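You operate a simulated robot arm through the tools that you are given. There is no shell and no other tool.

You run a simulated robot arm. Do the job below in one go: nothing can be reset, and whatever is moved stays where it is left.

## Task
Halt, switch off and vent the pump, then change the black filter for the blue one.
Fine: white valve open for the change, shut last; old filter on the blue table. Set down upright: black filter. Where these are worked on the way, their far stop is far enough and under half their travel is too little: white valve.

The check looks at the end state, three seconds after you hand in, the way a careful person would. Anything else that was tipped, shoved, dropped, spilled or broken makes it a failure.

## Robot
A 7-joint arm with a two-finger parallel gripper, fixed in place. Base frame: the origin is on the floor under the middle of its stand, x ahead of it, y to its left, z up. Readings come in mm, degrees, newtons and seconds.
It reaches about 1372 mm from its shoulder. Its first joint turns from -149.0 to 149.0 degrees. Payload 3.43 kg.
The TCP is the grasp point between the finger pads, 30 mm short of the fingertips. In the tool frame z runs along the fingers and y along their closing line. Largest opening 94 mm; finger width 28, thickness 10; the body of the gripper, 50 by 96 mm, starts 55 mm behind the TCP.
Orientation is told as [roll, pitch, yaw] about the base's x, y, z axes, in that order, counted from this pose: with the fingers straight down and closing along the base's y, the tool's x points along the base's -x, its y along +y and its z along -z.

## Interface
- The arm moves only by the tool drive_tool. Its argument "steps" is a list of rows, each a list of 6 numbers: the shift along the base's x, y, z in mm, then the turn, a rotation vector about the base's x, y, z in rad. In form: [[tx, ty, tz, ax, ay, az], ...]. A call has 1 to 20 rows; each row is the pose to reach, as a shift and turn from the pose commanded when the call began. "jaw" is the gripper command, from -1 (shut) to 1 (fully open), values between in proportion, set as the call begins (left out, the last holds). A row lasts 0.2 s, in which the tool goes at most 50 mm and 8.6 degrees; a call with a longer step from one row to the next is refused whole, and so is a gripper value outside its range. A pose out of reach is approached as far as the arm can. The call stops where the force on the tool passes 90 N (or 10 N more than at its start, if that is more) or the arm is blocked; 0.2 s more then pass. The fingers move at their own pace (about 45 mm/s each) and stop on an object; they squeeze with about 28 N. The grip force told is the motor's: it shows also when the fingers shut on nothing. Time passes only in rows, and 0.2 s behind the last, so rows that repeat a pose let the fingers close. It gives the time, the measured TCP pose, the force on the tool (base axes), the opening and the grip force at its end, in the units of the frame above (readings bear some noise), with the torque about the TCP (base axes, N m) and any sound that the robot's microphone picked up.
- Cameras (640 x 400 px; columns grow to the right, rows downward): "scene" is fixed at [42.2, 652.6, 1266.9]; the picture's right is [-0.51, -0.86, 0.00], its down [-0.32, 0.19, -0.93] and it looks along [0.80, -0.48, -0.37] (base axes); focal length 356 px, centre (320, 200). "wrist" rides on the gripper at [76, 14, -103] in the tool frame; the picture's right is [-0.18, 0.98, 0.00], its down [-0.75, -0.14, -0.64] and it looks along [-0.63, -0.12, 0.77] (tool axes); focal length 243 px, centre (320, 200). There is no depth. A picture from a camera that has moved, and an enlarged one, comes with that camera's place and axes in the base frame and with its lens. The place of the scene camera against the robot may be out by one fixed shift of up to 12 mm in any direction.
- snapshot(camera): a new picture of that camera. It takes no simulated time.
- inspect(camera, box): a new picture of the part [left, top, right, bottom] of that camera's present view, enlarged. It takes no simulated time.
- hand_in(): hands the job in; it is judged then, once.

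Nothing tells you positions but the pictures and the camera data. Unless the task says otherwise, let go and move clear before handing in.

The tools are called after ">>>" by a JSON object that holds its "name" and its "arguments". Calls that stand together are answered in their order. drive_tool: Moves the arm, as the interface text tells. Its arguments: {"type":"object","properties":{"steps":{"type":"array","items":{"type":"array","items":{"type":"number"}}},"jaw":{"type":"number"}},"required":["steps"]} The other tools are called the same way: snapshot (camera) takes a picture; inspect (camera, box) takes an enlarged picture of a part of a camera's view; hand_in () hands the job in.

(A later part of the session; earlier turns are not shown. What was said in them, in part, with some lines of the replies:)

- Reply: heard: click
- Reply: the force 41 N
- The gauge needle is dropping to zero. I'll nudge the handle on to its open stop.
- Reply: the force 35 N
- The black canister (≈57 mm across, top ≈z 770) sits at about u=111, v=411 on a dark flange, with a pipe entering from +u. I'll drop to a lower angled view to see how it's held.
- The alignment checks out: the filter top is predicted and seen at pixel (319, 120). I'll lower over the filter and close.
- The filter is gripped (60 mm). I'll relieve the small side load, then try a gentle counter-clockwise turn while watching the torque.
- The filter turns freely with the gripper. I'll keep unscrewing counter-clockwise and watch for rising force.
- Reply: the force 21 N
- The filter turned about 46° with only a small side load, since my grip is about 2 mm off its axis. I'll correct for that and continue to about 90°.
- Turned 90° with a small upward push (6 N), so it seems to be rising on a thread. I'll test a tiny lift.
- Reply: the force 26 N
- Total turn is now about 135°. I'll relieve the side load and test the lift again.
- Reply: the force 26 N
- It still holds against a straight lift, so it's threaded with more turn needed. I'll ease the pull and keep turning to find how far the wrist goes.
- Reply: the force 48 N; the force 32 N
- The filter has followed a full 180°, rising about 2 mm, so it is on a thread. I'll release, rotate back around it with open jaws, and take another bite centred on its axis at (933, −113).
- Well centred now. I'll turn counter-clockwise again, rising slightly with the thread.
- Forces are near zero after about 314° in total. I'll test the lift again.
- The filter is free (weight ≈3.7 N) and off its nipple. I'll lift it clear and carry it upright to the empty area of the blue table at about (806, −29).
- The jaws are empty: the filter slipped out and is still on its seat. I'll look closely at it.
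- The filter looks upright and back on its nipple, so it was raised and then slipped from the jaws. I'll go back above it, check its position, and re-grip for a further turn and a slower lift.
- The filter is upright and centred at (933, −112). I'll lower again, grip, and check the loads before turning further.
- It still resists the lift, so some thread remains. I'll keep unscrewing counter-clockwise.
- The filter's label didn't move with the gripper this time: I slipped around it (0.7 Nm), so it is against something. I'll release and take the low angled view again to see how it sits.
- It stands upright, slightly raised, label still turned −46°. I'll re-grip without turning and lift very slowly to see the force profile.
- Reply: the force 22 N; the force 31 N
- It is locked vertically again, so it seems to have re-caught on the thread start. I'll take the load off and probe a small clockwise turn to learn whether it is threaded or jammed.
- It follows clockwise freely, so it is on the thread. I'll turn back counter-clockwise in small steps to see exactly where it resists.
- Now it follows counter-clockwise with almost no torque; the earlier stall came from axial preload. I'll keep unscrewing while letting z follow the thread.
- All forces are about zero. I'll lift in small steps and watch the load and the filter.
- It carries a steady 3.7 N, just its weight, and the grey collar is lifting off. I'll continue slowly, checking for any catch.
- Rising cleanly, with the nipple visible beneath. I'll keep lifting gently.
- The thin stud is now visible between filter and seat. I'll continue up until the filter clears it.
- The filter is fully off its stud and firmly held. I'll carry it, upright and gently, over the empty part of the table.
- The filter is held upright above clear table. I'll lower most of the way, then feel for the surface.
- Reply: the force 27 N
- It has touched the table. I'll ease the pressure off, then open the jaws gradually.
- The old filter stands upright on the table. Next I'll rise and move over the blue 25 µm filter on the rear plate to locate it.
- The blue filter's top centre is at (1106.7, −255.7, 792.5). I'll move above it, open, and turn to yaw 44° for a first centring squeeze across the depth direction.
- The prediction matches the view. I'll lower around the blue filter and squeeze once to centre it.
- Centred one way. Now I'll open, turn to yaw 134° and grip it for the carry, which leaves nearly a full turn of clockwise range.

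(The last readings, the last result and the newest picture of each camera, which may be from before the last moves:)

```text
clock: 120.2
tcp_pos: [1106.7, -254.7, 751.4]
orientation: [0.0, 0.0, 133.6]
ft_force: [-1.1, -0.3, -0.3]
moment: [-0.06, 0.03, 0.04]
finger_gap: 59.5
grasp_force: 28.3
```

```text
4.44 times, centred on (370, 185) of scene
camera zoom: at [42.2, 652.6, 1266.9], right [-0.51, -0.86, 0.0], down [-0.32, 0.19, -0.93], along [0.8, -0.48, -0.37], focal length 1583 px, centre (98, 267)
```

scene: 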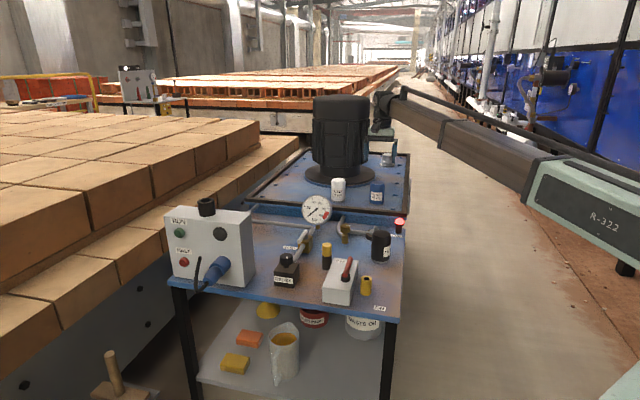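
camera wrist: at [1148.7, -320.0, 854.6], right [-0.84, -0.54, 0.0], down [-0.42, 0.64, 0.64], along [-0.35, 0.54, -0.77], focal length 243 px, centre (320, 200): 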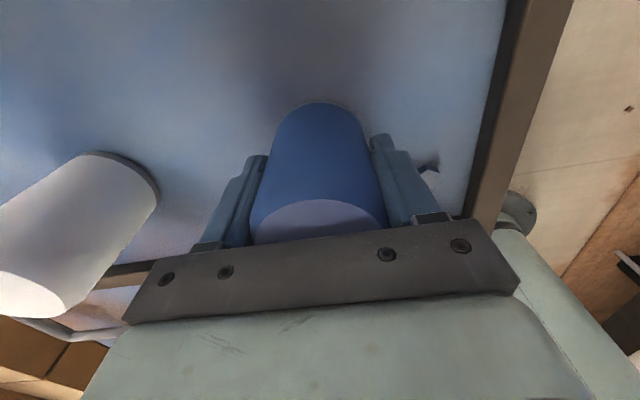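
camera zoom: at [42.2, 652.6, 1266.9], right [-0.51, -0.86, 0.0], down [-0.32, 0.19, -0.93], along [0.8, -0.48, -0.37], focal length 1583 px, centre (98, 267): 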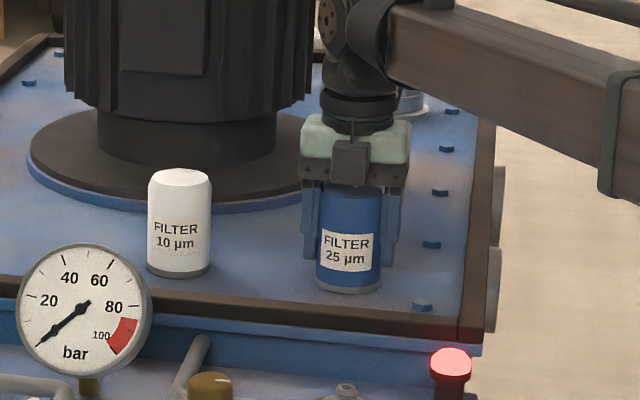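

The blue filter is held at 59.5 mm. I'll lift it straight up gently and carry it over the stud.

>>> {"name": "drive_tool", "arguments": {"steps": [[0, 0, 3, 0, 0, 0], [0, 0, 9, 0, 0, 0], [0, 0, 20, 0, 0, 0], [0, 0, 36, 0, 0, 0], [0, 0, 54, 0, 0, 0], [0, 0, 72, 0, 0, 0], [0, 0, 86, 0, 0, 0], [-8, 6.5, 90, 0, 0, 0], [-24, 19.5, 90, 0, 0, 0], [-44, 36, 90, 0, 0, 0], [-64, 52, 90, 0, 0, 0], [-84, 68, 90, 0, 0, 0], [-104, 84.5, 90, 0, 0, 0], [-124, 100.7, 90, 0, 0, 0], [-144, 117, 90, 0, 0, 0], [-160, 130, 90, 0, 0, 0], [-170, 138, 90, 0, 0, 0], [-174.1, 141.4, 90, 0, 0, 0], [-174.1, 141.4, 90, 0, 0, 0]]}}

>>> {"name": "snapshot", "arguments": {"camera": "wrist"}}

>>> {"name": "inspect", "arguments": {"camera": "scene", "box": [310, 150, 430, 250]}}

```text
clock: 124.2
tcp_pos: [932.8, -113.3, 840.5]
orientation: [0.0, 0.1, 133.4]
ft_force: [-0.3, -1.2, -3.1]
moment: [0.0, 0.0, -0.03]
finger_gap: 59.5
grasp_force: 28.6
```

```text
taken
camera wrist: at [974.4, -178.6, 944.6], right [-0.84, -0.54, 0.0], down [-0.42, 0.64, 0.64], along [-0.35, 0.54, -0.77], focal length 243 px, centre (320, 200)
```

wrist: 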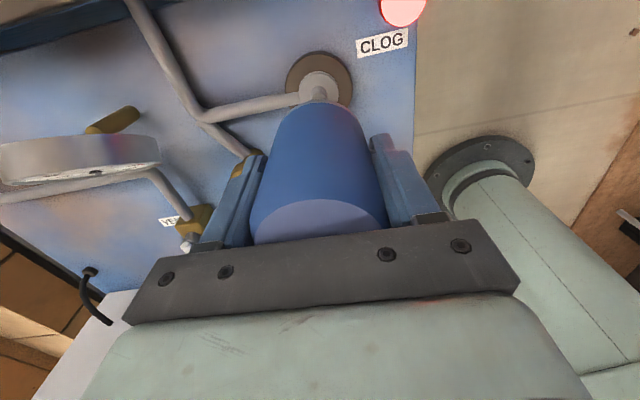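

```text
4.00 times, centred on (370, 200) of scene
camera zoom: at [42.2, 652.6, 1266.9], right [-0.51, -0.86, 0.0], down [-0.32, 0.19, -0.93], along [0.8, -0.48, -0.37], focal length 1425 px, centre (120, 200)
```

zoom: 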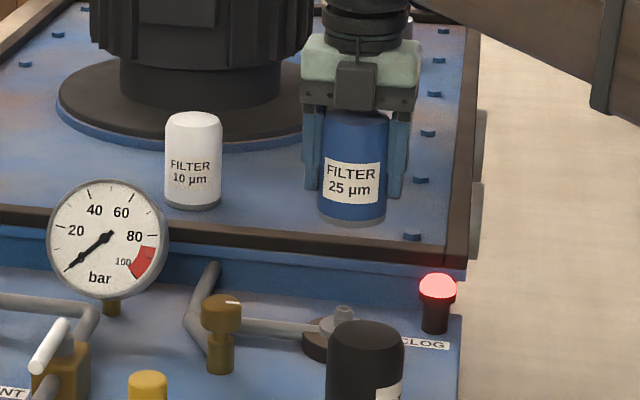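

I'll check the alignment between filter and stud in enlarged views.

>>> {"name": "inspect", "arguments": {"camera": "wrist", "box": [260, 30, 380, 130]}}

>>> {"name": "inspect", "arguments": {"camera": "scene", "box": [350, 200, 410, 250]}}

```text
4.00 times, centred on (320, 80) of wrist
camera zoom: at [974.4, -178.6, 944.6], right [-0.84, -0.54, 0.0], down [-0.42, 0.64, 0.64], along [-0.35, 0.54, -0.77], focal length 970 px, centre (320, 680)
```

zoom: 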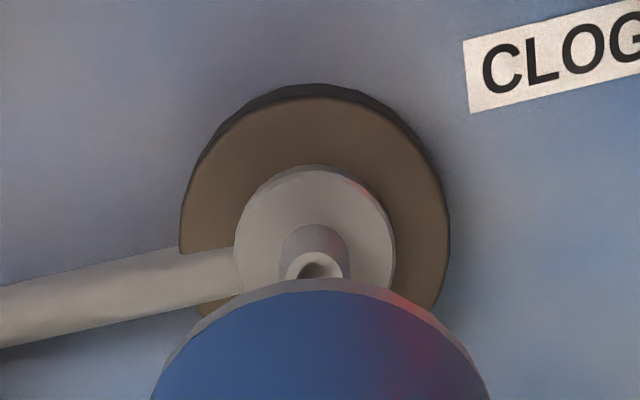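

```text
8.00 times, centred on (380, 225) of scene
camera zoom: at [42.2, 652.6, 1266.9], right [-0.51, -0.86, 0.0], down [-0.32, 0.19, -0.93], along [0.8, -0.48, -0.37], focal length 2849 px, centre (-160, 0)
```

zoom: 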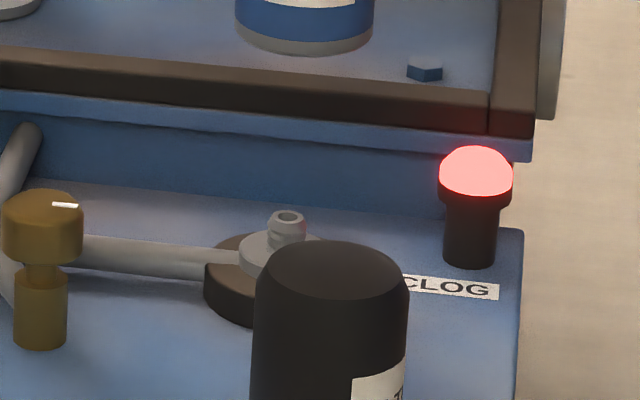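

Comparing with my earlier grips, the stud axis is at (933.6, −112.5), about 1.3 mm off my present position. I'll correct that and lower the filter over the stud, watching the force.

>>> {"name": "drive_tool", "arguments": {"steps": [[0.5, 0.4, -8, 0, 0, 0], [1.0, 0.8, -22, 0, 0, 0], [1.0, 0.8, -40, 0, 0, 0], [1.0, 0.8, -56, 0, 0, 0], [1.0, 0.8, -68, 0, 0, 0], [1.0, 0.8, -68, 0, 0, 0]]}}

>>> {"name": "inspect", "arguments": {"camera": "wrist", "box": [240, 50, 400, 170]}}

>>> {"name": "inspect", "arguments": {"camera": "scene", "box": [340, 180, 420, 250]}}

```text
clock: 125.6
tcp_pos: [933.2, -112.8, 772.9]
orientation: [0.0, -0.1, 133.5]
ft_force: [-0.4, -0.5, -2.9]
moment: [0.0, 0.01, 0.04]
finger_gap: 59.7
grasp_force: 28.2
```

```text
3.33 times, centred on (320, 110) of wrist
camera zoom: at [976.1, -177.2, 876.1], right [-0.84, -0.54, 0.0], down [-0.42, 0.64, 0.64], along [-0.35, 0.54, -0.77], focal length 809 px, centre (320, 500)
```

zoom: 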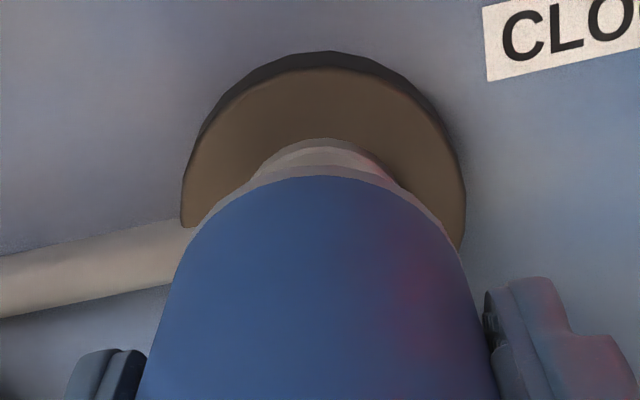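

```text
5.71 times, centred on (380, 215) of scene
camera zoom: at [42.2, 652.6, 1266.9], right [-0.51, -0.86, 0.0], down [-0.32, 0.19, -0.93], along [0.8, -0.48, -0.37], focal length 2035 px, centre (-23, 114)
```

zoom: 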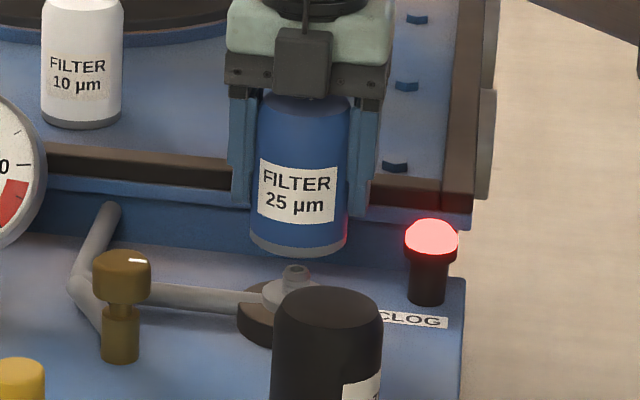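

Alignment looks good in both views. I'll lower slowly over the stud.

>>> {"name": "drive_tool", "arguments": {"steps": [[0, 0, -4, 0, 0, 0], [0, 0, -8, 0, 0, 0], [0, 0, -12, 0, 0, 0]]}}

>>> {"name": "drive_tool", "arguments": {"steps": [[0, 0, -2, 0, 0, 0], [0, 0, -4, 0, 0, 0], [0, 0, -6, 0, 0, 0]]}}

>>> {"name": "drive_tool", "arguments": {"steps": [[0, 0, -2, 0, 0, 0], [0, 0, -4, 0, 0, 0]]}}

>>> {"name": "drive_tool", "arguments": {"steps": [[0, 0, -2, 0, 0, 0], [0, 0, -4, 0, 0, 0]]}}

>>> {"name": "inspect", "arguments": {"camera": "scene", "box": [340, 180, 420, 250]}}

```text
clock: 126.4
tcp_pos: [933.6, -113.0, 761.1]
orientation: [0.0, 0.0, 133.5]
ft_force: [0.1, 0.3, -3.4]
moment: [0.01, 0.01, 0.03]
finger_gap: 59.5
grasp_force: 27.8
```

```text
clock: 127.2
tcp_pos: [932.5, -113.6, 754.5]
orientation: [-0.1, 0.0, 133.4]
ft_force: [-0.4, 1.5, -2.0]
moment: [0.0, -0.02, -0.01]
finger_gap: 59.6
grasp_force: 28.1
```

```text
clock: 127.8
tcp_pos: [933.2, -112.2, 752.1]
orientation: [0.0, 0.0, 133.6]
ft_force: [0.9, -0.6, -3.0]
moment: [-0.02, -0.03, -0.01]
finger_gap: 59.4
grasp_force: 28.3
```

```text
clock: 128.4
tcp_pos: [934.1, -113.4, 746.5]
orientation: [0.0, 0.0, 133.6]
ft_force: [0.5, -0.4, -2.5]
moment: [0.0, -0.04, -0.02]
finger_gap: 59.6
grasp_force: 27.7
```

```text
5.71 times, centred on (380, 215) of scene
camera zoom: at [42.2, 652.6, 1266.9], right [-0.51, -0.86, 0.0], down [-0.32, 0.19, -0.93], along [0.8, -0.48, -0.37], focal length 2035 px, centre (-23, 114)
```

zoom: 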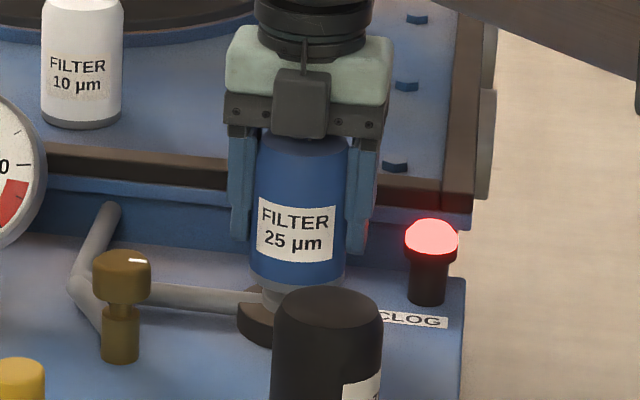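

The filter is over the stud with no contact yet. I'll continue down until it meets the thread.

>>> {"name": "drive_tool", "arguments": {"steps": [[0, 0, -1, 0, 0, 0], [0, 0, -2, 0, 0, 0]]}}

>>> {"name": "drive_tool", "arguments": {"steps": [[0, 0, -1, 0, 0, 0], [0, 0, -2, 0, 0, 0]]}}

>>> {"name": "drive_tool", "arguments": {"steps": [[0, 0, -1, 0, 0, 0], [0, 0, -2, 0, 0, 0]]}}

```text
clock: 129.0
tcp_pos: [934.4, -112.4, 745.2]
orientation: [0.1, 0.0, 133.5]
ft_force: [-0.2, 0.3, -2.3]
moment: [0.02, -0.03, 0.0]
finger_gap: 59.6
grasp_force: 28.3
```

```text
clock: 129.6
tcp_pos: [933.5, -113.4, 743.4]
orientation: [0.0, 0.1, 133.5]
ft_force: [0.1, -0.6, -3.4]
moment: [-0.03, -0.01, -0.03]
finger_gap: 59.6
grasp_force: 27.9
```

```text
clock: 130.2
tcp_pos: [932.3, -112.6, 742.4]
orientation: [0.0, -0.1, 133.5]
ft_force: [0.5, -0.6, -2.3]
moment: [0.01, 0.03, -0.03]
finger_gap: 59.7
grasp_force: 27.6
```

>>> {"name": "drive_tool", "arguments": {"steps": [[0, 0, -1, 0, 0, 0], [0, 0, -2, 0, 0, 0]]}}

>>> {"name": "drive_tool", "arguments": {"steps": [[0, 0, -1, 0, 0, 0], [0, 0, -1.5, 0, 0, 0]]}}

>>> {"name": "inspect", "arguments": {"camera": "wrist", "box": [240, 50, 400, 170]}}

```text
clock: 130.8
tcp_pos: [933.9, -113.3, 739.2]
orientation: [0.1, -0.1, 133.4]
ft_force: [-1.2, -1.6, -3.4]
moment: [0.11, -0.04, 0.02]
finger_gap: 59.6
grasp_force: 27.9
```

```text
clock: 131.4
tcp_pos: [933.0, -113.5, 737.7]
orientation: [0.0, 0.0, 133.5]
ft_force: [0.5, -1.1, 6.6]
moment: [0.06, 0.49, 0.0]
finger_gap: 59.6
grasp_force: 28.1
```

```text
3.33 times, centred on (320, 110) of wrist
camera zoom: at [975.6, -177.9, 841.6], right [-0.84, -0.54, 0.0], down [-0.42, 0.64, 0.64], along [-0.35, 0.54, -0.77], focal length 809 px, centre (320, 500)
```

zoom: 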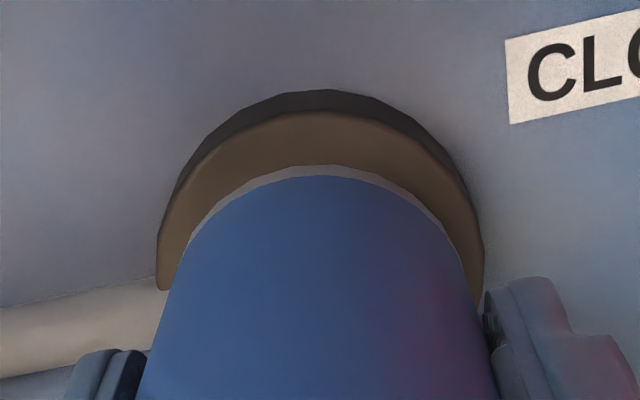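

Contact with the thread start at TCP z≈738. I'll begin turning clockwise, following the thread downward slightly.

>>> {"name": "drive_tool", "arguments": {"steps": [[0, 0, -0.1, 0, 0, -0.142], [0, 0, -0.2, 0, 0, -0.284], [0, 0, -0.3, 0, 0, -0.426], [0, 0, -0.4, 0, 0, -0.568], [0, 0, -0.5, 0, 0, -0.71], [0, 0, -0.6, 0, 0, -0.852]]}}

>>> {"name": "snapshot", "arguments": {"camera": "wrist"}}

>>> {"name": "inspect", "arguments": {"camera": "scene", "box": [340, 180, 420, 250]}}

```text
clock: 132.8
tcp_pos: [933.4, -113.4, 738.6]
orientation: [0.0, 0.0, 84.6]
ft_force: [1.0, -4.6, 11.9]
moment: [-0.13, 0.45, -0.03]
finger_gap: 59.8
grasp_force: 27.5
```

```text
taken
camera wrist: at [911.9, -187.2, 840.9], right [-0.96, 0.28, 0.0], down [0.21, 0.74, 0.64], along [0.18, 0.62, -0.77], focal length 243 px, centre (320, 200)
```

wrist: 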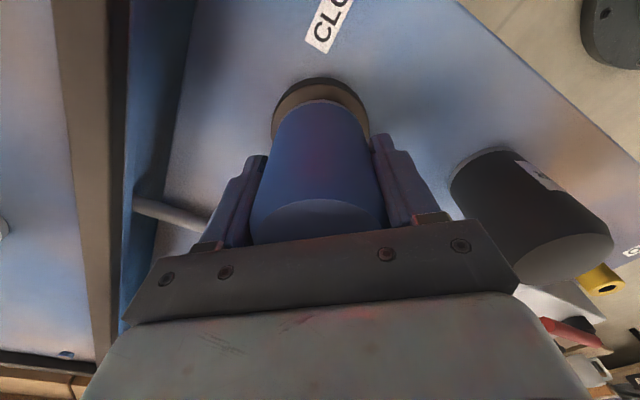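

```text
5.71 times, centred on (380, 215) of scene
camera zoom: at [42.2, 652.6, 1266.9], right [-0.51, -0.86, 0.0], down [-0.32, 0.19, -0.93], along [0.8, -0.48, -0.37], focal length 2035 px, centre (-23, 114)
```

zoom: 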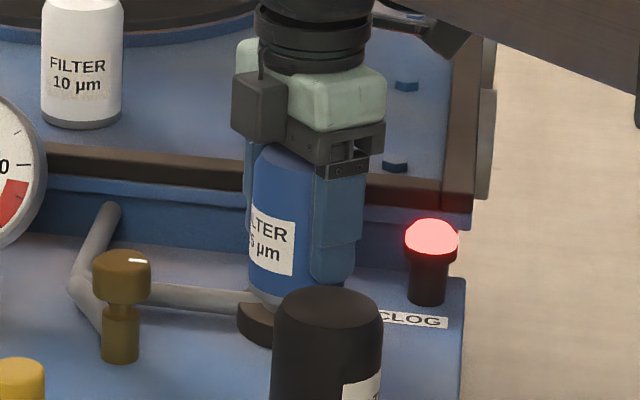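

It turns but hasn't caught the thread yet (12 N downward). I'll hold that light pressure and keep turning clockwise.

>>> {"name": "drive_tool", "arguments": {"steps": [[0, 0, 0, 0, 0, -0.142], [0, 0, 0, 0, 0, -0.284], [0, 0, 0, 0, 0, -0.426], [0, 0, 0, 0, 0, -0.568], [0, 0, 0, 0, 0, -0.71]]}}

>>> {"name": "drive_tool", "arguments": {"steps": [[0, 0, 0, 0, 0, -0.142], [0, 0, 0, 0, 0, -0.284], [0, 0, 0, 0, 0, -0.426], [0, 0, 0, 0, 0, -0.568], [0, 0, 0, 0, 0, -0.71]]}}

>>> {"name": "inspect", "arguments": {"camera": "scene", "box": [340, 180, 420, 250]}}

```text
clock: 134.0
tcp_pos: [933.0, -113.2, 737.3]
orientation: [0.1, 0.0, 43.8]
ft_force: [1.9, -8.4, 7.6]
moment: [0.05, 0.41, 0.01]
finger_gap: 59.7
grasp_force: 28.4
```

```text
clock: 135.2
tcp_pos: [932.7, -114.3, 737.5]
orientation: [0.0, -0.1, 3.1]
ft_force: [2.2, -7.6, 0.8]
moment: [-0.19, -0.1, 0.01]
finger_gap: 59.9
grasp_force: 27.9
```

```text
5.71 times, centred on (380, 215) of scene
camera zoom: at [42.2, 652.6, 1266.9], right [-0.51, -0.86, 0.0], down [-0.32, 0.19, -0.93], along [0.8, -0.48, -0.37], focal length 2035 px, centre (-23, 114)
```

zoom: 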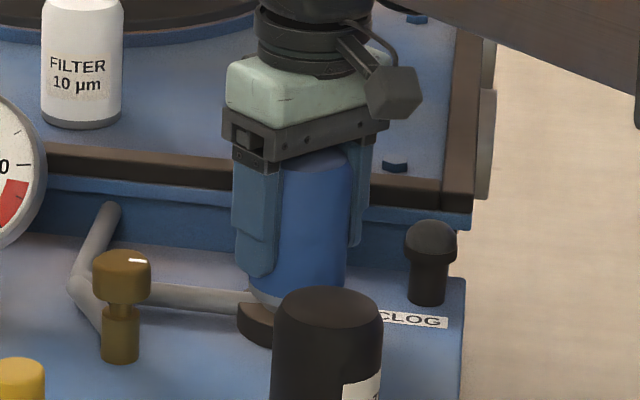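

The thread has caught (pressure falling as it winds down) and the CLOG lamp has gone out. I'll continue clockwise, following it down.

>>> {"name": "drive_tool", "arguments": {"steps": [[0.1, -0.3, -0.1, 0, 0, -0.142], [0.2, -0.6, -0.2, 0, 0, -0.284], [0.2, -0.6, -0.3, 0, 0, -0.426], [0.2, -0.6, -0.4, 0, 0, -0.568], [0.2, -0.6, -0.5, 0, 0, -0.71], [0.2, -0.6, -0.6, 0, 0, -0.852]]}}

>>> {"name": "drive_tool", "arguments": {"steps": [[0, 0, -0.1, 0, 0, -0.142], [0, 0, -0.2, 0, 0, -0.284], [0, 0, -0.3, 0, 0, -0.426], [0, 0, -0.4, 0, 0, -0.568], [0, 0, -0.5, 0, 0, -0.71]]}}

```text
clock: 136.6
tcp_pos: [932.5, -113.3, 736.9]
orientation: [0.0, -0.1, -45.7]
ft_force: [-2.2, -0.1, 3.1]
moment: [-0.29, -0.01, 0.0]
finger_gap: 59.4
grasp_force: 27.9
```

```text
clock: 137.8
tcp_pos: [933.2, -112.8, 735.4]
orientation: [0.0, 0.0, -86.4]
ft_force: [-6.0, 1.4, -0.6]
moment: [0.19, -0.27, 0.03]
finger_gap: 59.8
grasp_force: 27.4
```

>>> {"name": "drive_tool", "arguments": {"steps": [[-0.2, 0, -0.1, 0, 0, -0.142], [-0.4, 0, -0.2, 0, 0, -0.284], [-0.4, 0, -0.3, 0, 0, -0.426], [-0.4, 0, -0.4, 0, 0, -0.568], [-0.4, 0, -0.5, 0, 0, -0.71], [-0.4, 0, -0.6, 0, 0, -0.83]]}}

>>> {"name": "snapshot", "arguments": {"camera": "wrist"}}

>>> {"name": "inspect", "arguments": {"camera": "scene", "box": [340, 180, 420, 250]}}

```text
clock: 139.2
tcp_pos: [933.5, -113.5, 735.8]
orientation: [0.0, 0.2, -134.0]
ft_force: [1.6, 4.8, 7.6]
moment: [0.13, 0.64, 0.1]
finger_gap: 59.4
grasp_force: 28.4
```

```text
taken
camera wrist: at [996.6, -67.9, 839.2], right [0.58, -0.81, 0.0], down [-0.63, -0.45, 0.64], along [-0.52, -0.37, -0.77], focal length 243 px, centre (320, 200)
```

wrist: 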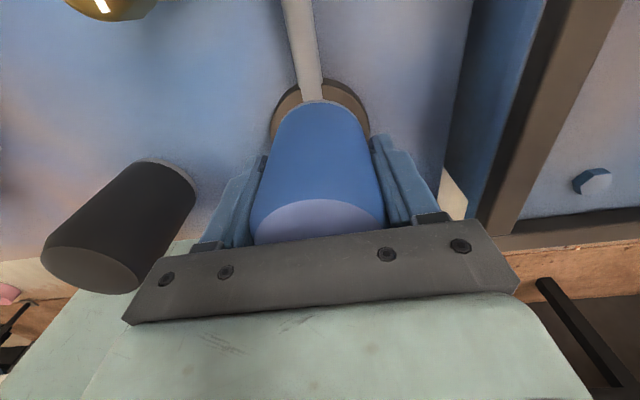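

```text
5.71 times, centred on (380, 215) of scene
camera zoom: at [42.2, 652.6, 1266.9], right [-0.51, -0.86, 0.0], down [-0.32, 0.19, -0.93], along [0.8, -0.48, -0.37], focal length 2035 px, centre (-23, 114)
```

zoom: 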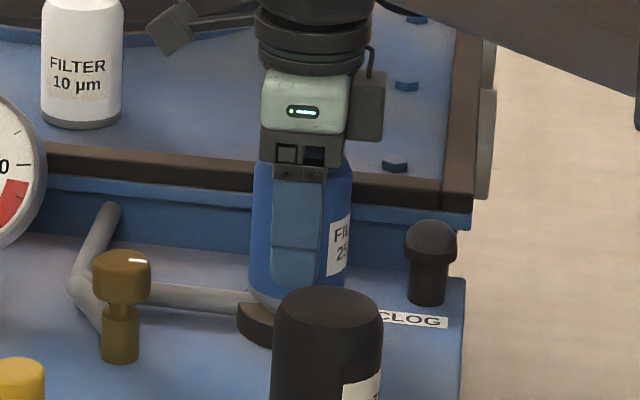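

The filter followed the full 268°. I'll release, rotate back around it, and take a second bite.

>>> {"name": "drive_tool", "arguments": {"steps": [[0, 0, 0, 0, 0, 0], [0, 0, 0, 0, 0, 0], [0, 0, 0, 0, 0, 0], [0, 0, 0, 0, 0, 0.146], [0, 0, 0, 0, 0, 0.292], [0, 0, 0, 0, 0, 0.438], [0, 0, 0, 0, 0, 0.584], [0, 0, 0, 0, 0, 0.73], [0, 0, 0, 0, 0, 0.876], [0, 0, 0, 0, 0, 1.022], [0, 0, 0, 0, 0, 1.168], [0, 0, 0, 0, 0, 1.314], [0, 0, 0, 0, 0, 1.46], [0, 0, 0, 0, 0, 1.606], [0, 0, 0, 0, 0, 1.752], [0, 0, 0, 0, 0, 1.898], [0, 0, 0, 0, 0, 2.044], [0, 0, 0, 0, 0, 2.19], [0, 0, 0, 0, 0, 2.336]], "jaw": 1}}

>>> {"name": "drive_tool", "arguments": {"steps": [[0, 0, 0, 0, 0, 0.146], [0, 0, 0, 0, 0, 0.292], [0, 0, 0, 0, 0, 0.438], [0, 0, 0, 0, 0, 0.584], [0, 0, 0, 0, 0, 0.73], [0, 0, 0, 0, 0, 0.876], [0, 0, 0, 0, 0, 1.022], [0, 0, 0, 0, 0, 1.168], [0, 0, 0, 0, 0, 1.314], [0, 0, 0, 0, 0, 1.46], [0, 0, 0, 0, 0, 1.606], [0, 0, 0, 0, 0, 1.752], [0, 0, 0, 0, 0, 1.898], [0, 0, 0, 0, 0, 2.044], [0, 0, 0, 0, 0, 2.19], [0, 0, 0, 0, 0, 2.336]]}}

>>> {"name": "snapshot", "arguments": {"camera": "wrist"}}

>>> {"name": "inspect", "arguments": {"camera": "scene", "box": [340, 180, 420, 250]}}

```text
clock: 143.2
tcp_pos: [933.0, -114.1, 734.7]
orientation: [0.0, 0.0, 0.2]
ft_force: [-0.5, 0.0, 0.2]
moment: [0.03, 0.03, 0.0]
finger_gap: 93.9
grasp_force: 0.1
```

```text
clock: 146.6
tcp_pos: [933.5, -113.5, 735.6]
orientation: [0.1, -0.1, 134.2]
ft_force: [0.2, 0.0, 0.4]
moment: [-0.02, 0.02, -0.01]
finger_gap: 94.1
grasp_force: 0.0
```

```text
taken
camera wrist: at [976.4, -177.9, 838.6], right [-0.83, -0.55, 0.0], down [-0.42, 0.64, 0.64], along [-0.35, 0.54, -0.77], focal length 243 px, centre (320, 200)
```

wrist: 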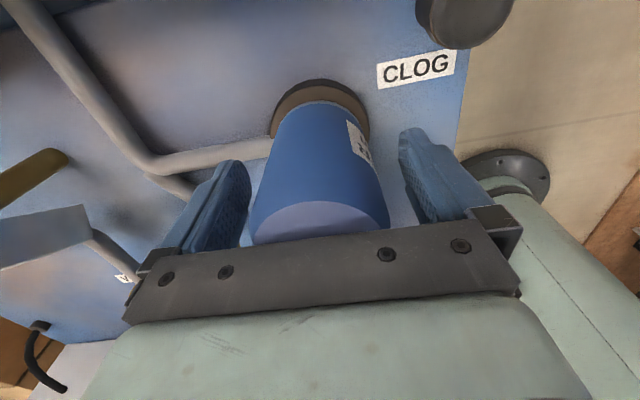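

```text
5.71 times, centred on (380, 215) of scene
camera zoom: at [42.2, 652.6, 1266.9], right [-0.51, -0.86, 0.0], down [-0.32, 0.19, -0.93], along [0.8, -0.48, -0.37], focal length 2035 px, centre (-23, 114)
```

zoom: 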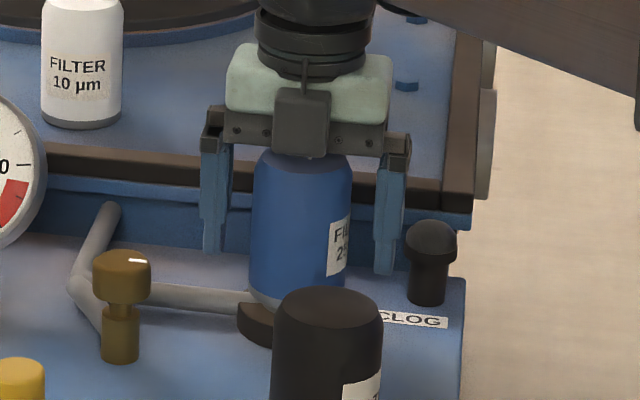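

Re-gripping at yaw 134° for the second clockwise bite.

>>> {"name": "drive_tool", "arguments": {"steps": [[0, 0, 0, 0, 0, 0], [0, 0, 0, 0, 0, 0], [0, 0, 0, 0, 0, 0], [0, 0, 0, 0, 0, 0], [0, 0, 0, 0, 0, 0]], "jaw": -1}}

>>> {"name": "drive_tool", "arguments": {"steps": [[0, 0, -0.08, 0, 0, -0.14], [0, 0, -0.16, 0, 0, -0.28], [0, 0, -0.25, 0, 0, -0.42], [0, 0, -0.33, 0, 0, -0.56], [0, 0, -0.41, 0, 0, -0.7]]}}

>>> {"name": "drive_tool", "arguments": {"steps": [[0, 0, -0.08, 0, 0, -0.14], [0, 0, -0.16, 0, 0, -0.28], [0, 0, -0.25, 0, 0, -0.42], [0, 0, -0.33, 0, 0, -0.56], [0, 0, -0.41, 0, 0, -0.7]]}}

>>> {"name": "inspect", "arguments": {"camera": "scene", "box": [340, 180, 420, 250]}}

```text
clock: 147.8
tcp_pos: [933.6, -113.0, 736.1]
orientation: [-0.1, 0.0, 133.9]
ft_force: [1.5, 1.9, -0.3]
moment: [-0.01, 0.0, 0.04]
finger_gap: 59.3
grasp_force: 27.8
```

```text
clock: 149.0
tcp_pos: [933.2, -113.7, 735.0]
orientation: [0.1, 0.0, 93.7]
ft_force: [-0.4, 3.4, 0.6]
moment: [-0.1, 0.17, 0.69]
finger_gap: 59.6
grasp_force: 27.8
```

```text
clock: 150.2
tcp_pos: [933.2, -113.9, 734.1]
orientation: [-0.1, 0.0, 53.6]
ft_force: [0.1, 1.4, 1.0]
moment: [0.06, 0.09, 0.91]
finger_gap: 59.1
grasp_force: 28.1
```

```text
5.71 times, centred on (380, 215) of scene
camera zoom: at [42.2, 652.6, 1266.9], right [-0.51, -0.86, 0.0], down [-0.32, 0.19, -0.93], along [0.8, -0.48, -0.37], focal length 2035 px, centre (-23, 114)
```

zoom: 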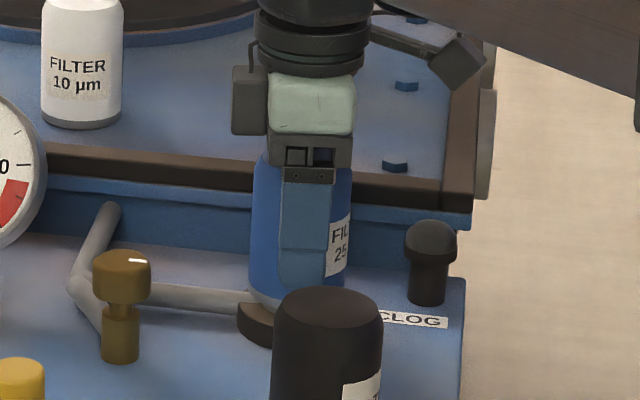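

The torque rose to 0.7–0.9 Nm and the jaws slipped while the filter stayed put, so it has tightened on its seat. I'll release, rise, and check from a low angle that the collar sits flush.

>>> {"name": "drive_tool", "arguments": {"steps": [[0, 0, 0, 0, 0, 0], [0, 0, 0, 0, 0, 0], [0, 0, 0, 0, 0, 0], [0, 0, 30, 0, 0, 0], [0, 0, 65, 0, 0, 0], [0, 0, 100, 0, 0, 0], [0, 0, 120, 0, 0, 0]], "jaw": 1}}

>>> {"name": "drive_tool", "arguments": {"steps": [[0, 10, 0, 0, 0, -0.14], [0, 25, 0, 0, 0, -0.29], [-5, 45, 0, 0, 0, -0.43], [-10, 65, 0, 0, 0, -0.57], [-17, 85, 0, 0, 0, -0.72], [-24, 103, 0, 0, 0, -0.86], [-32, 118, 0, 0, 0, -1.0], [-40, 130, 0, 0, 0, -1.15], [-48, 140, 0, 0, 0, -1.29], [-54, 148, 0, 0, 0, -1.43], [-57, 151, 0, 0, 0, -1.58], [-57, 151, 0, 0, 0, -1.72]], "jaw": -1}}

>>> {"name": "drive_tool", "arguments": {"steps": [[0, 0, -14, -0.062, -0.062, 0], [0, 0, -28, -0.124, -0.123, 0], [0, 0, -42, -0.185, -0.185, 0], [0, 0, -56, -0.247, -0.246, 0], [0, 0, -72, -0.309, -0.308, 0]]}}

>>> {"name": "snapshot", "arguments": {"camera": "wrist"}}

>>> {"name": "snapshot", "arguments": {"camera": "scene"}}

```text
clock: 151.8
tcp_pos: [933.2, -112.9, 856.7]
orientation: [0.1, 0.0, 53.6]
ft_force: [-0.4, 0.1, -0.1]
moment: [0.01, -0.01, -0.02]
finger_gap: 93.9
grasp_force: 0.1
```

```text
clock: 154.4
tcp_pos: [876.1, 38.1, 855.0]
orientation: [0.0, 0.0, -45.1]
ft_force: [-0.9, 0.2, 1.0]
moment: [-0.02, 0.03, -0.01]
finger_gap: 0.3
grasp_force: 27.7
```

```text
clock: 155.6
tcp_pos: [875.3, 37.1, 782.4]
orientation: [0.0, -25.0, -44.9]
ft_force: [-0.1, 0.3, 0.3]
moment: [-0.02, -0.03, -0.01]
finger_gap: 0.0
grasp_force: 27.5
```

```text
taken
camera wrist: at [806.2, 127.4, 843.7], right [0.81, 0.58, 0.08], down [0.19, -0.39, 0.9], along [0.55, -0.72, -0.43], focal length 243 px, centre (320, 200)
```

wrist: 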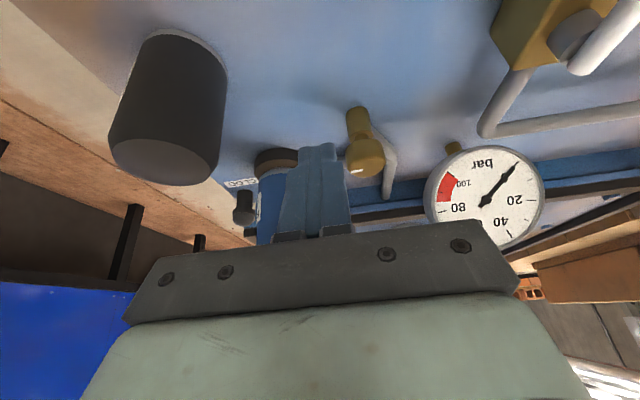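

```text
taken
```

scene: 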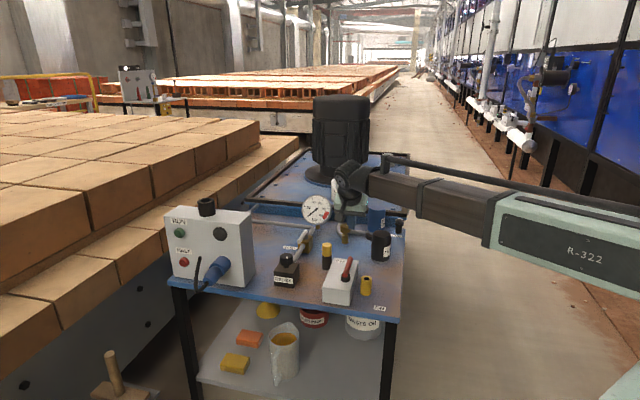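

>>> {"name": "inspect", "arguments": {"camera": "wrist", "box": [230, 120, 330, 200]}}

>>> {"name": "inspect", "arguments": {"camera": "scene", "box": [340, 180, 420, 260]}}

```text
5.00 times, centred on (280, 160) of wrist
camera zoom: at [806.2, 127.4, 843.7], right [0.81, 0.58, 0.08], down [0.19, -0.39, 0.9], along [0.55, -0.72, -0.43], focal length 1213 px, centre (520, 400)
```

zoom: 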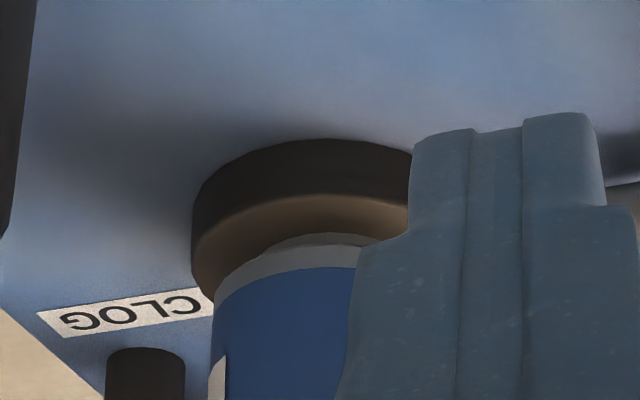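

```text
5.00 times, centred on (380, 220) of scene
camera zoom: at [42.2, 652.6, 1266.9], right [-0.51, -0.86, 0.0], down [-0.32, 0.19, -0.93], along [0.8, -0.48, -0.37], focal length 1781 px, centre (20, 100)
```

zoom: 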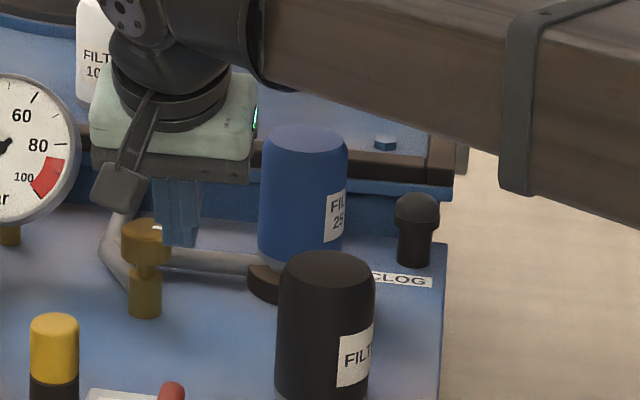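

The collar gap matches the original seated filter, the filter's top is at the same height, and the CLOG lamp is out, so the blue filter is seated. Now I'll go to the right-hand side of the white VENT handle to shut it.

>>> {"name": "drive_tool", "arguments": {"steps": [[0, 0, 20, 0.062, 0.062, 0], [0, 0, 40, 0.124, 0.123, 0], [2, 5, 60, 0.185, 0.185, 0], [6, 20, 68, 0.247, 0.246, 0], [12, 40, 68, 0.309, 0.308, 0], [20, 65, 68, 0.309, 0.308, 0], [30, 93, 68, 0.309, 0.308, 0], [38, 115, 68, 0.309, 0.308, 0], [42, 127, 68, 0.309, 0.308, 0]]}}

>>> {"name": "snapshot", "arguments": {"camera": "wrist"}}

>>> {"name": "inspect", "arguments": {"camera": "scene", "box": [240, 170, 400, 280]}}

```text
clock: 157.6
tcp_pos: [917.4, 164.8, 850.7]
orientation: [0.1, 0.0, -44.9]
ft_force: [0.3, -0.9, -0.2]
moment: [-0.02, -0.02, 0.01]
finger_gap: 0.0
grasp_force: 27.8
```

```text
taken
camera wrist: at [874.6, 229.5, 954.3], right [0.82, 0.57, 0.0], down [0.43, -0.63, 0.64], along [0.36, -0.53, -0.77], focal length 243 px, centre (320, 200)
```

wrist: 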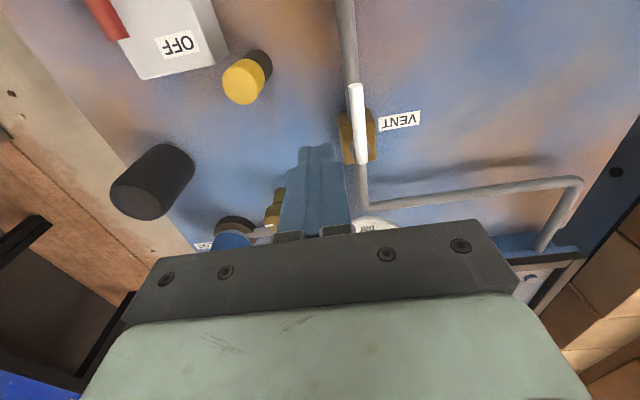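

```text
3.64 times, centred on (320, 225) of scene
camera zoom: at [42.2, 652.6, 1266.9], right [-0.51, -0.86, 0.0], down [-0.32, 0.19, -0.93], along [0.8, -0.48, -0.37], focal length 1295 px, centre (320, 109)
```

zoom: 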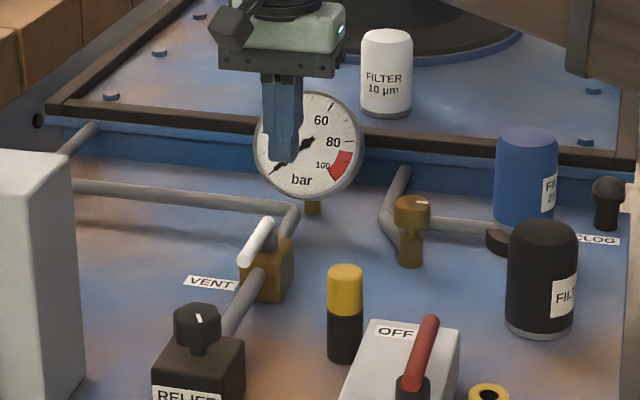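

The handle lies along the pipe at u≈330 with its tip at v≈190, and I'm to its right. I'll lower and sweep it back towards its shut position.

>>> {"name": "drive_tool", "arguments": {"steps": [[0, 0, -35, 0, 0, 0], [0, 0, -70, 0, 0, 0], [0, 0, -90, 0, 0, 0], [0, 0, -105, 0, 0, 0], [9.4, 4.2, -105, 0, 0, 0], [15.8, 9.1, -105, 0, 0, 0], [19.4, 15.5, -105, 0, 0, 0], [22.6, 20.7, -105, 0, 0, 0], [26.6, 25.3, -105, 0, 0, 0], [30.8, 30, -105, 0, 0, 0], [36.3, 34, -105, 0, 0, 0], [42.2, 37.6, -105, 0, 0, 0]]}}

>>> {"name": "snapshot", "arguments": {"camera": "wrist"}}

>>> {"name": "inspect", "arguments": {"camera": "scene", "box": [240, 170, 400, 280]}}

```text
clock: 160.2
tcp_pos: [961.2, 202.5, 744.8]
orientation: [0.1, 0.0, -44.9]
ft_force: [0.2, -0.5, 0.4]
moment: [-0.02, 0.02, 0.01]
finger_gap: 0.0
grasp_force: 28.2
```

```text
taken
camera wrist: at [917.0, 266.6, 848.8], right [0.82, 0.57, 0.0], down [0.43, -0.63, 0.64], along [0.36, -0.53, -0.77], focal length 243 px, centre (320, 200)
```

wrist: 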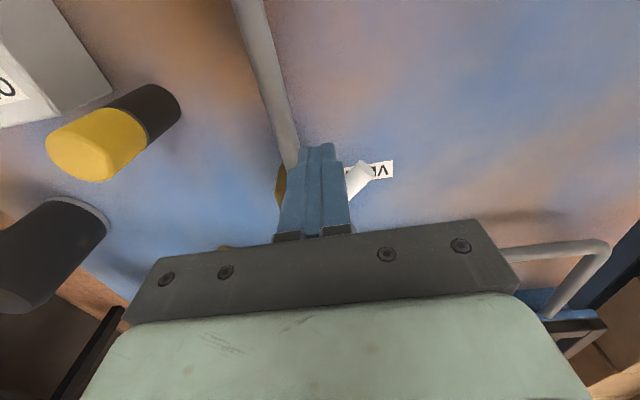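

```text
3.64 times, centred on (320, 225) of scene
camera zoom: at [42.2, 652.6, 1266.9], right [-0.51, -0.86, 0.0], down [-0.32, 0.19, -0.93], along [0.8, -0.48, -0.37], focal length 1295 px, centre (320, 109)
```

zoom: 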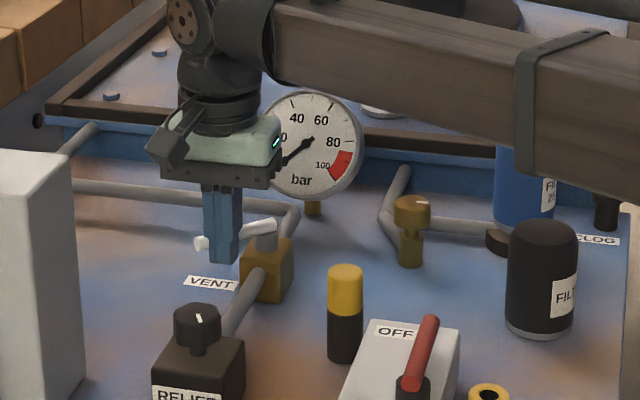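

>>> {"name": "drive_tool", "arguments": {"steps": [[5.5, 2.5, 1, 0, 0, 0], [12.8, 4.3, 1, 0, 0, 0], [20.7, 4.8, 1, 0, 0, 0], [28.5, 4.2, 1, 0, 0, 0], [36.4, 2.4, 1, 0, 0, 0], [43.1, 0.6, 1, 0, 0, 0], [45.2, -1.6, 1, 0, 0, 0]]}}

>>> {"name": "snapshot", "arguments": {"camera": "wrist"}}

>>> {"name": "inspect", "arguments": {"camera": "scene", "box": [240, 170, 400, 280]}}

```text
clock: 161.8
tcp_pos: [1006.4, 201.6, 747.0]
orientation: [0.0, 0.0, -44.8]
ft_force: [0.0, 1.6, -0.1]
moment: [0.04, -0.01, -0.02]
finger_gap: 0.0
grasp_force: 28.1
```

```text
taken
camera wrist: at [962.1, 265.1, 850.4], right [0.82, 0.57, 0.0], down [0.43, -0.63, 0.64], along [0.36, -0.53, -0.77], focal length 243 px, centre (320, 200)
```

wrist: 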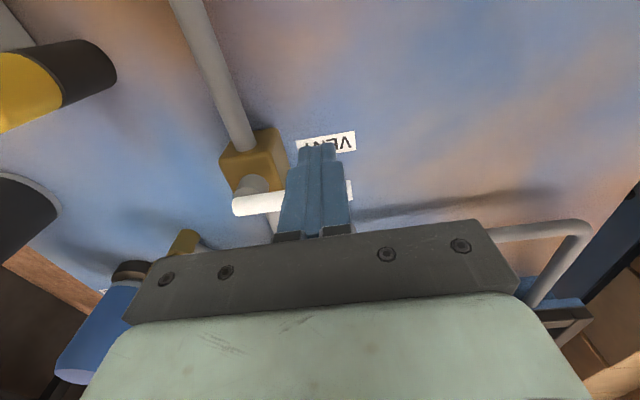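

```text
3.64 times, centred on (320, 225) of scene
camera zoom: at [42.2, 652.6, 1266.9], right [-0.51, -0.86, 0.0], down [-0.32, 0.19, -0.93], along [0.8, -0.48, -0.37], focal length 1295 px, centre (320, 109)
```

zoom: 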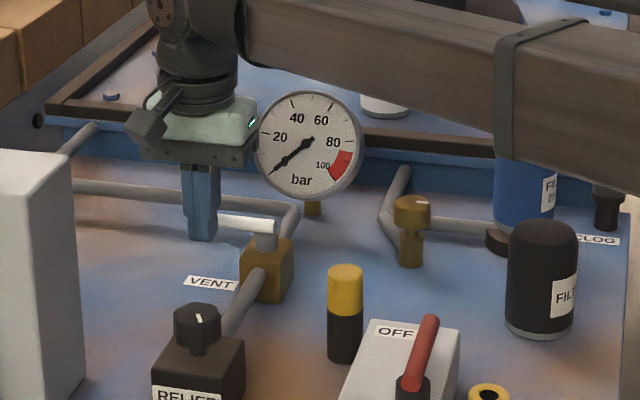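

Almost at the shut stop. I'll push on gently until it stops.

>>> {"name": "drive_tool", "arguments": {"steps": [[1.05, -1.07, 0, 0, 0, 0], [2.1, -2.14, 0, 0, 0, 0], [3.15, -3.2, 0, 0, 0, 0]]}}

>>> {"name": "drive_tool", "arguments": {"steps": [[1.05, -1.07, 0, 0, 0, 0], [2.1, -2.14, 0, 0, 0, 0]]}}

>>> {"name": "inspect", "arguments": {"camera": "scene", "box": [240, 170, 400, 280]}}

```text
clock: 162.6
tcp_pos: [1007.0, 199.3, 747.1]
orientation: [0.1, 0.4, -44.8]
ft_force: [-17.0, 17.8, 0.5]
moment: [0.48, 0.23, -0.03]
finger_gap: 0.0
grasp_force: 28.2
```

```text
clock: 163.2
tcp_pos: [1007.3, 198.6, 747.3]
orientation: [0.2, 0.7, -44.7]
ft_force: [-30.9, 34.2, 2.8]
moment: [0.26, 1.03, -0.07]
finger_gap: 0.0
grasp_force: 28.2
```

```text
3.64 times, centred on (320, 225) of scene
camera zoom: at [42.2, 652.6, 1266.9], right [-0.51, -0.86, 0.0], down [-0.32, 0.19, -0.93], along [0.8, -0.48, -0.37], focal length 1295 px, centre (320, 109)
```

zoom: 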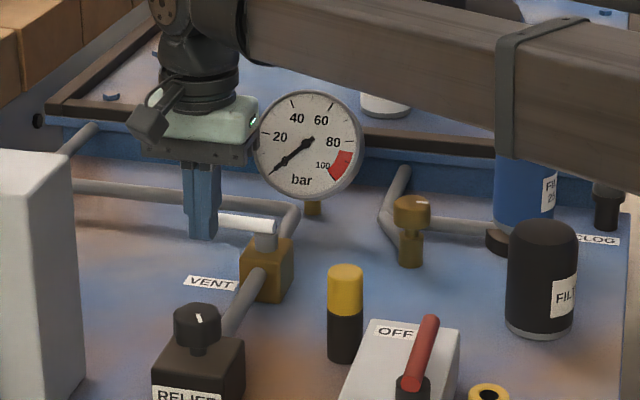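

The valve is firmly on its shut stop. I'll back away, rise clear and make a final check of everything.

>>> {"name": "drive_tool", "arguments": {"steps": [[-5, 5, 0, 0, 0, 0], [-14, 14, 0, 0, 0, 0], [-18, 18, 30, 0, 0, 0], [-18, 18, 75, 0, 0, 0], [-18, 18, 120, 0, 0, 0], [-25, 40, 160, 0, 0, 0], [-45, 75, 200, 0, 0, 0], [-75, 110, 230, 0, 0, 0], [-105, 145, 250, 0, 0, 0], [-135, 180, 265, 0, 0, 0]]}}

>>> {"name": "snapshot", "arguments": {"camera": "scene"}}

>>> {"name": "inspect", "arguments": {"camera": "scene", "box": [260, 180, 420, 310]}}

>>> {"name": "inspect", "arguments": {"camera": "scene", "box": [340, 170, 420, 260]}}

>>> {"name": "snapshot", "arguments": {"camera": "wrist"}}

```text
refused: row 7 steps farther than a row can; nothing moved
```

```text
taken
```

scene: 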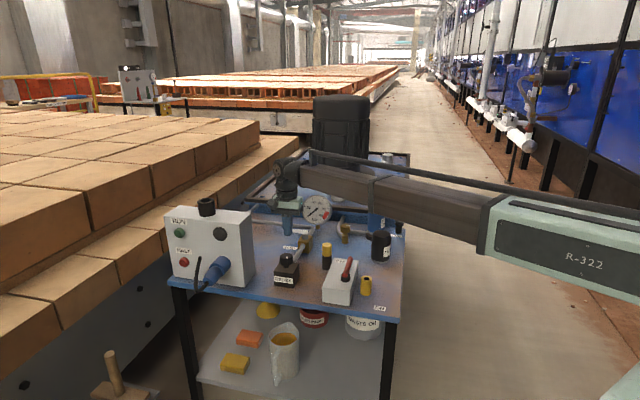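

```text
3.08 times, centred on (340, 245) of scene
camera zoom: at [42.2, 652.6, 1266.9], right [-0.51, -0.86, 0.0], down [-0.32, 0.19, -0.93], along [0.8, -0.48, -0.37], focal length 1096 px, centre (258, 62)
```

zoom: 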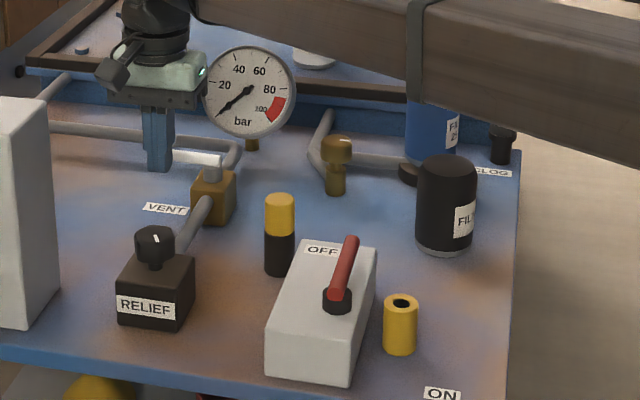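

```text
4.44 times, centred on (380, 215) of scene
camera zoom: at [42.2, 652.6, 1266.9], right [-0.51, -0.86, 0.0], down [-0.32, 0.19, -0.93], along [0.8, -0.48, -0.37], focal length 1583 px, centre (53, 133)
```

zoom: 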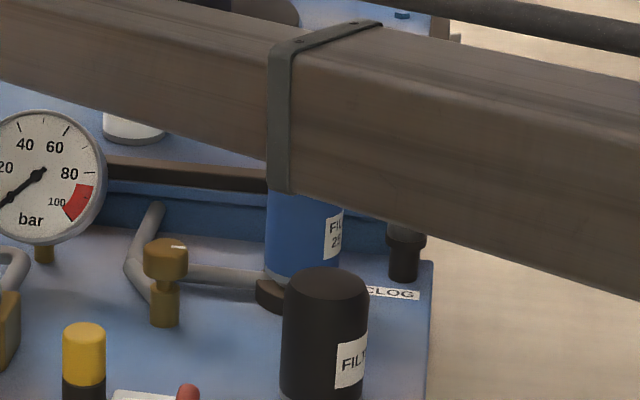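

```text
taken
camera wrist: at [964.4, 262.6, 851.5], right [0.82, 0.57, 0.0], down [0.44, -0.64, 0.63], along [0.36, -0.52, -0.77], focal length 243 px, centre (320, 200)
```

wrist: 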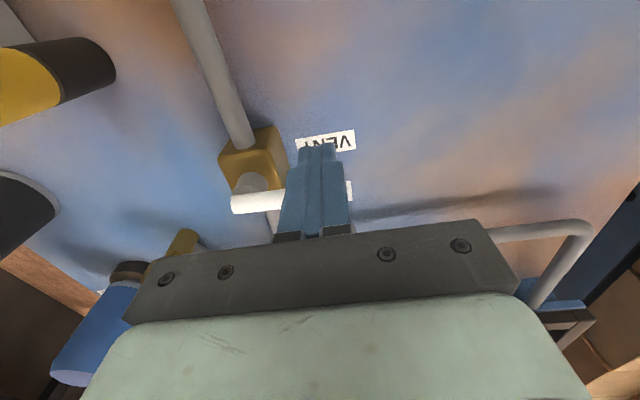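

The move was refused for a too-long step. I'll use smaller steps: back off, go straight up, then move aside.

>>> {"name": "drive_tool", "arguments": {"steps": [[-5, 5, 0, 0, 0, 0], [-14, 14, 0, 0, 0, 0], [-18, 18, 25, 0, 0, 0], [-18, 18, 65, 0, 0, 0], [-18, 18, 105, 0, 0, 0], [-18, 18, 145, 0, 0, 0], [-18, 18, 185, 0, 0, 0], [-18, 18, 225, 0, 0, 0], [-18, 18, 265, 0, 0, 0], [-35, 45, 270, 0, 0, 0], [-55, 75, 270, 0, 0, 0], [-80, 105, 270, 0, 0, 0], [-105, 135, 270, 0, 0, 0], [-130, 165, 270, 0, 0, 0], [-155, 195, 270, 0, 0, 0], [-180, 225, 270, 0, 0, 0]]}}

>>> {"name": "snapshot", "arguments": {"camera": "scene"}}

>>> {"name": "inspect", "arguments": {"camera": "scene", "box": [260, 180, 420, 310]}}

>>> {"name": "inspect", "arguments": {"camera": "scene", "box": [340, 170, 420, 260]}}

>>> {"name": "snapshot", "arguments": {"camera": "wrist"}}

```text
clock: 166.6
tcp_pos: [831.3, 419.8, 1015.5]
orientation: [0.0, -0.1, -45.0]
ft_force: [-0.4, 0.0, 0.1]
moment: [0.0, 0.0, 0.0]
finger_gap: 0.0
grasp_force: 28.9
```

```text
taken
```

scene: 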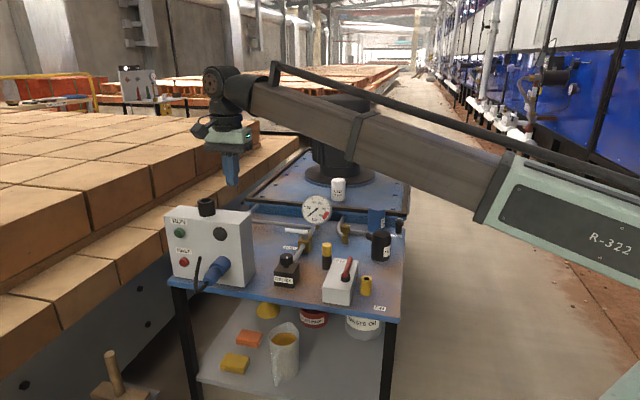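

```text
3.08 times, centred on (340, 245) of scene
camera zoom: at [42.2, 652.6, 1266.9], right [-0.51, -0.86, 0.0], down [-0.32, 0.19, -0.93], along [0.8, -0.48, -0.37], focal length 1096 px, centre (258, 62)
```

zoom: 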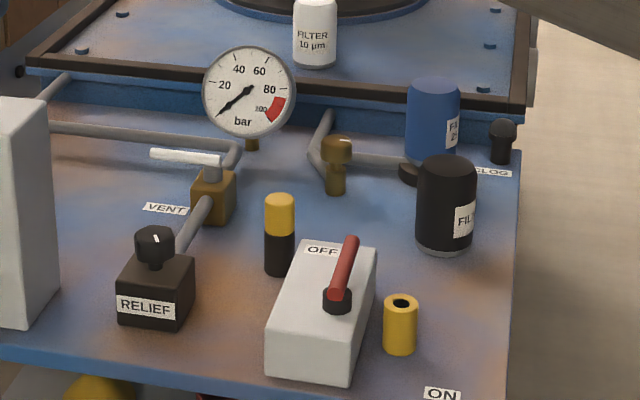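

```text
4.44 times, centred on (380, 215) of scene
camera zoom: at [42.2, 652.6, 1266.9], right [-0.51, -0.86, 0.0], down [-0.32, 0.19, -0.93], along [0.8, -0.48, -0.37], focal length 1583 px, centre (53, 133)
```

zoom: 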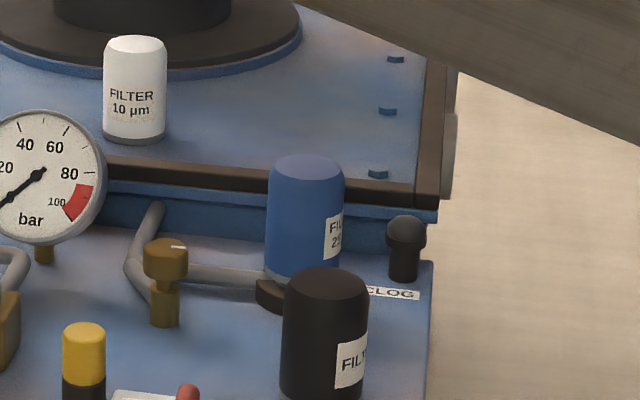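

```text
taken
camera wrist: at [787.9, 484.2, 1118.7], right [0.82, 0.57, 0.0], down [0.43, -0.63, 0.64], along [0.36, -0.53, -0.77], focal length 243 px, centre (320, 200)
```

wrist: 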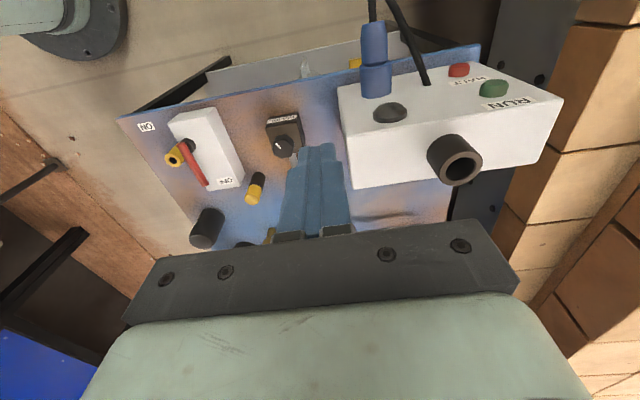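

Everything checks out:
- The pump is halted with its lamp out, and the switch is at OFF.
- The system was vented and the gauge reads 0.
- The blue filter is screwed down to the same height the black one had, and the CLOG lamp is out.
- The black filter stands upright on the blue table, the white valve is back on its shut stop, and the arm is clear.

I'm handing in.

>>> {"name": "hand_in", "arguments": {}}

```text
The job is handed in.
```

The job is done and handed in: the pump is off and vented, and the blue 25 µm filter is fitted in place of the black one. I have no result from the check yet.

- **Pump:** I pressed HALT and the run lamp went out. The red switch lever is against its OFF stop.
- **Venting:** I opened the white valve to its far stop and the gauge dropped to 0. It stayed open through the change, and I shut it last, hard against its stop.
- **Black filter:** it is unscrewed and standing upright on the blue table. On the first lift it slipped out of the jaws and dropped back onto its stud. I unscrewed it further, and the second lift came away cleanly.
- **Blue filter:** I screwed it down until my grip slipped at about 0.9 Nm. Its top sits at the same height the black one had, and the CLOG lamp is out.

Nothing else appears moved in the final pictures, and the arm is clear of the table.
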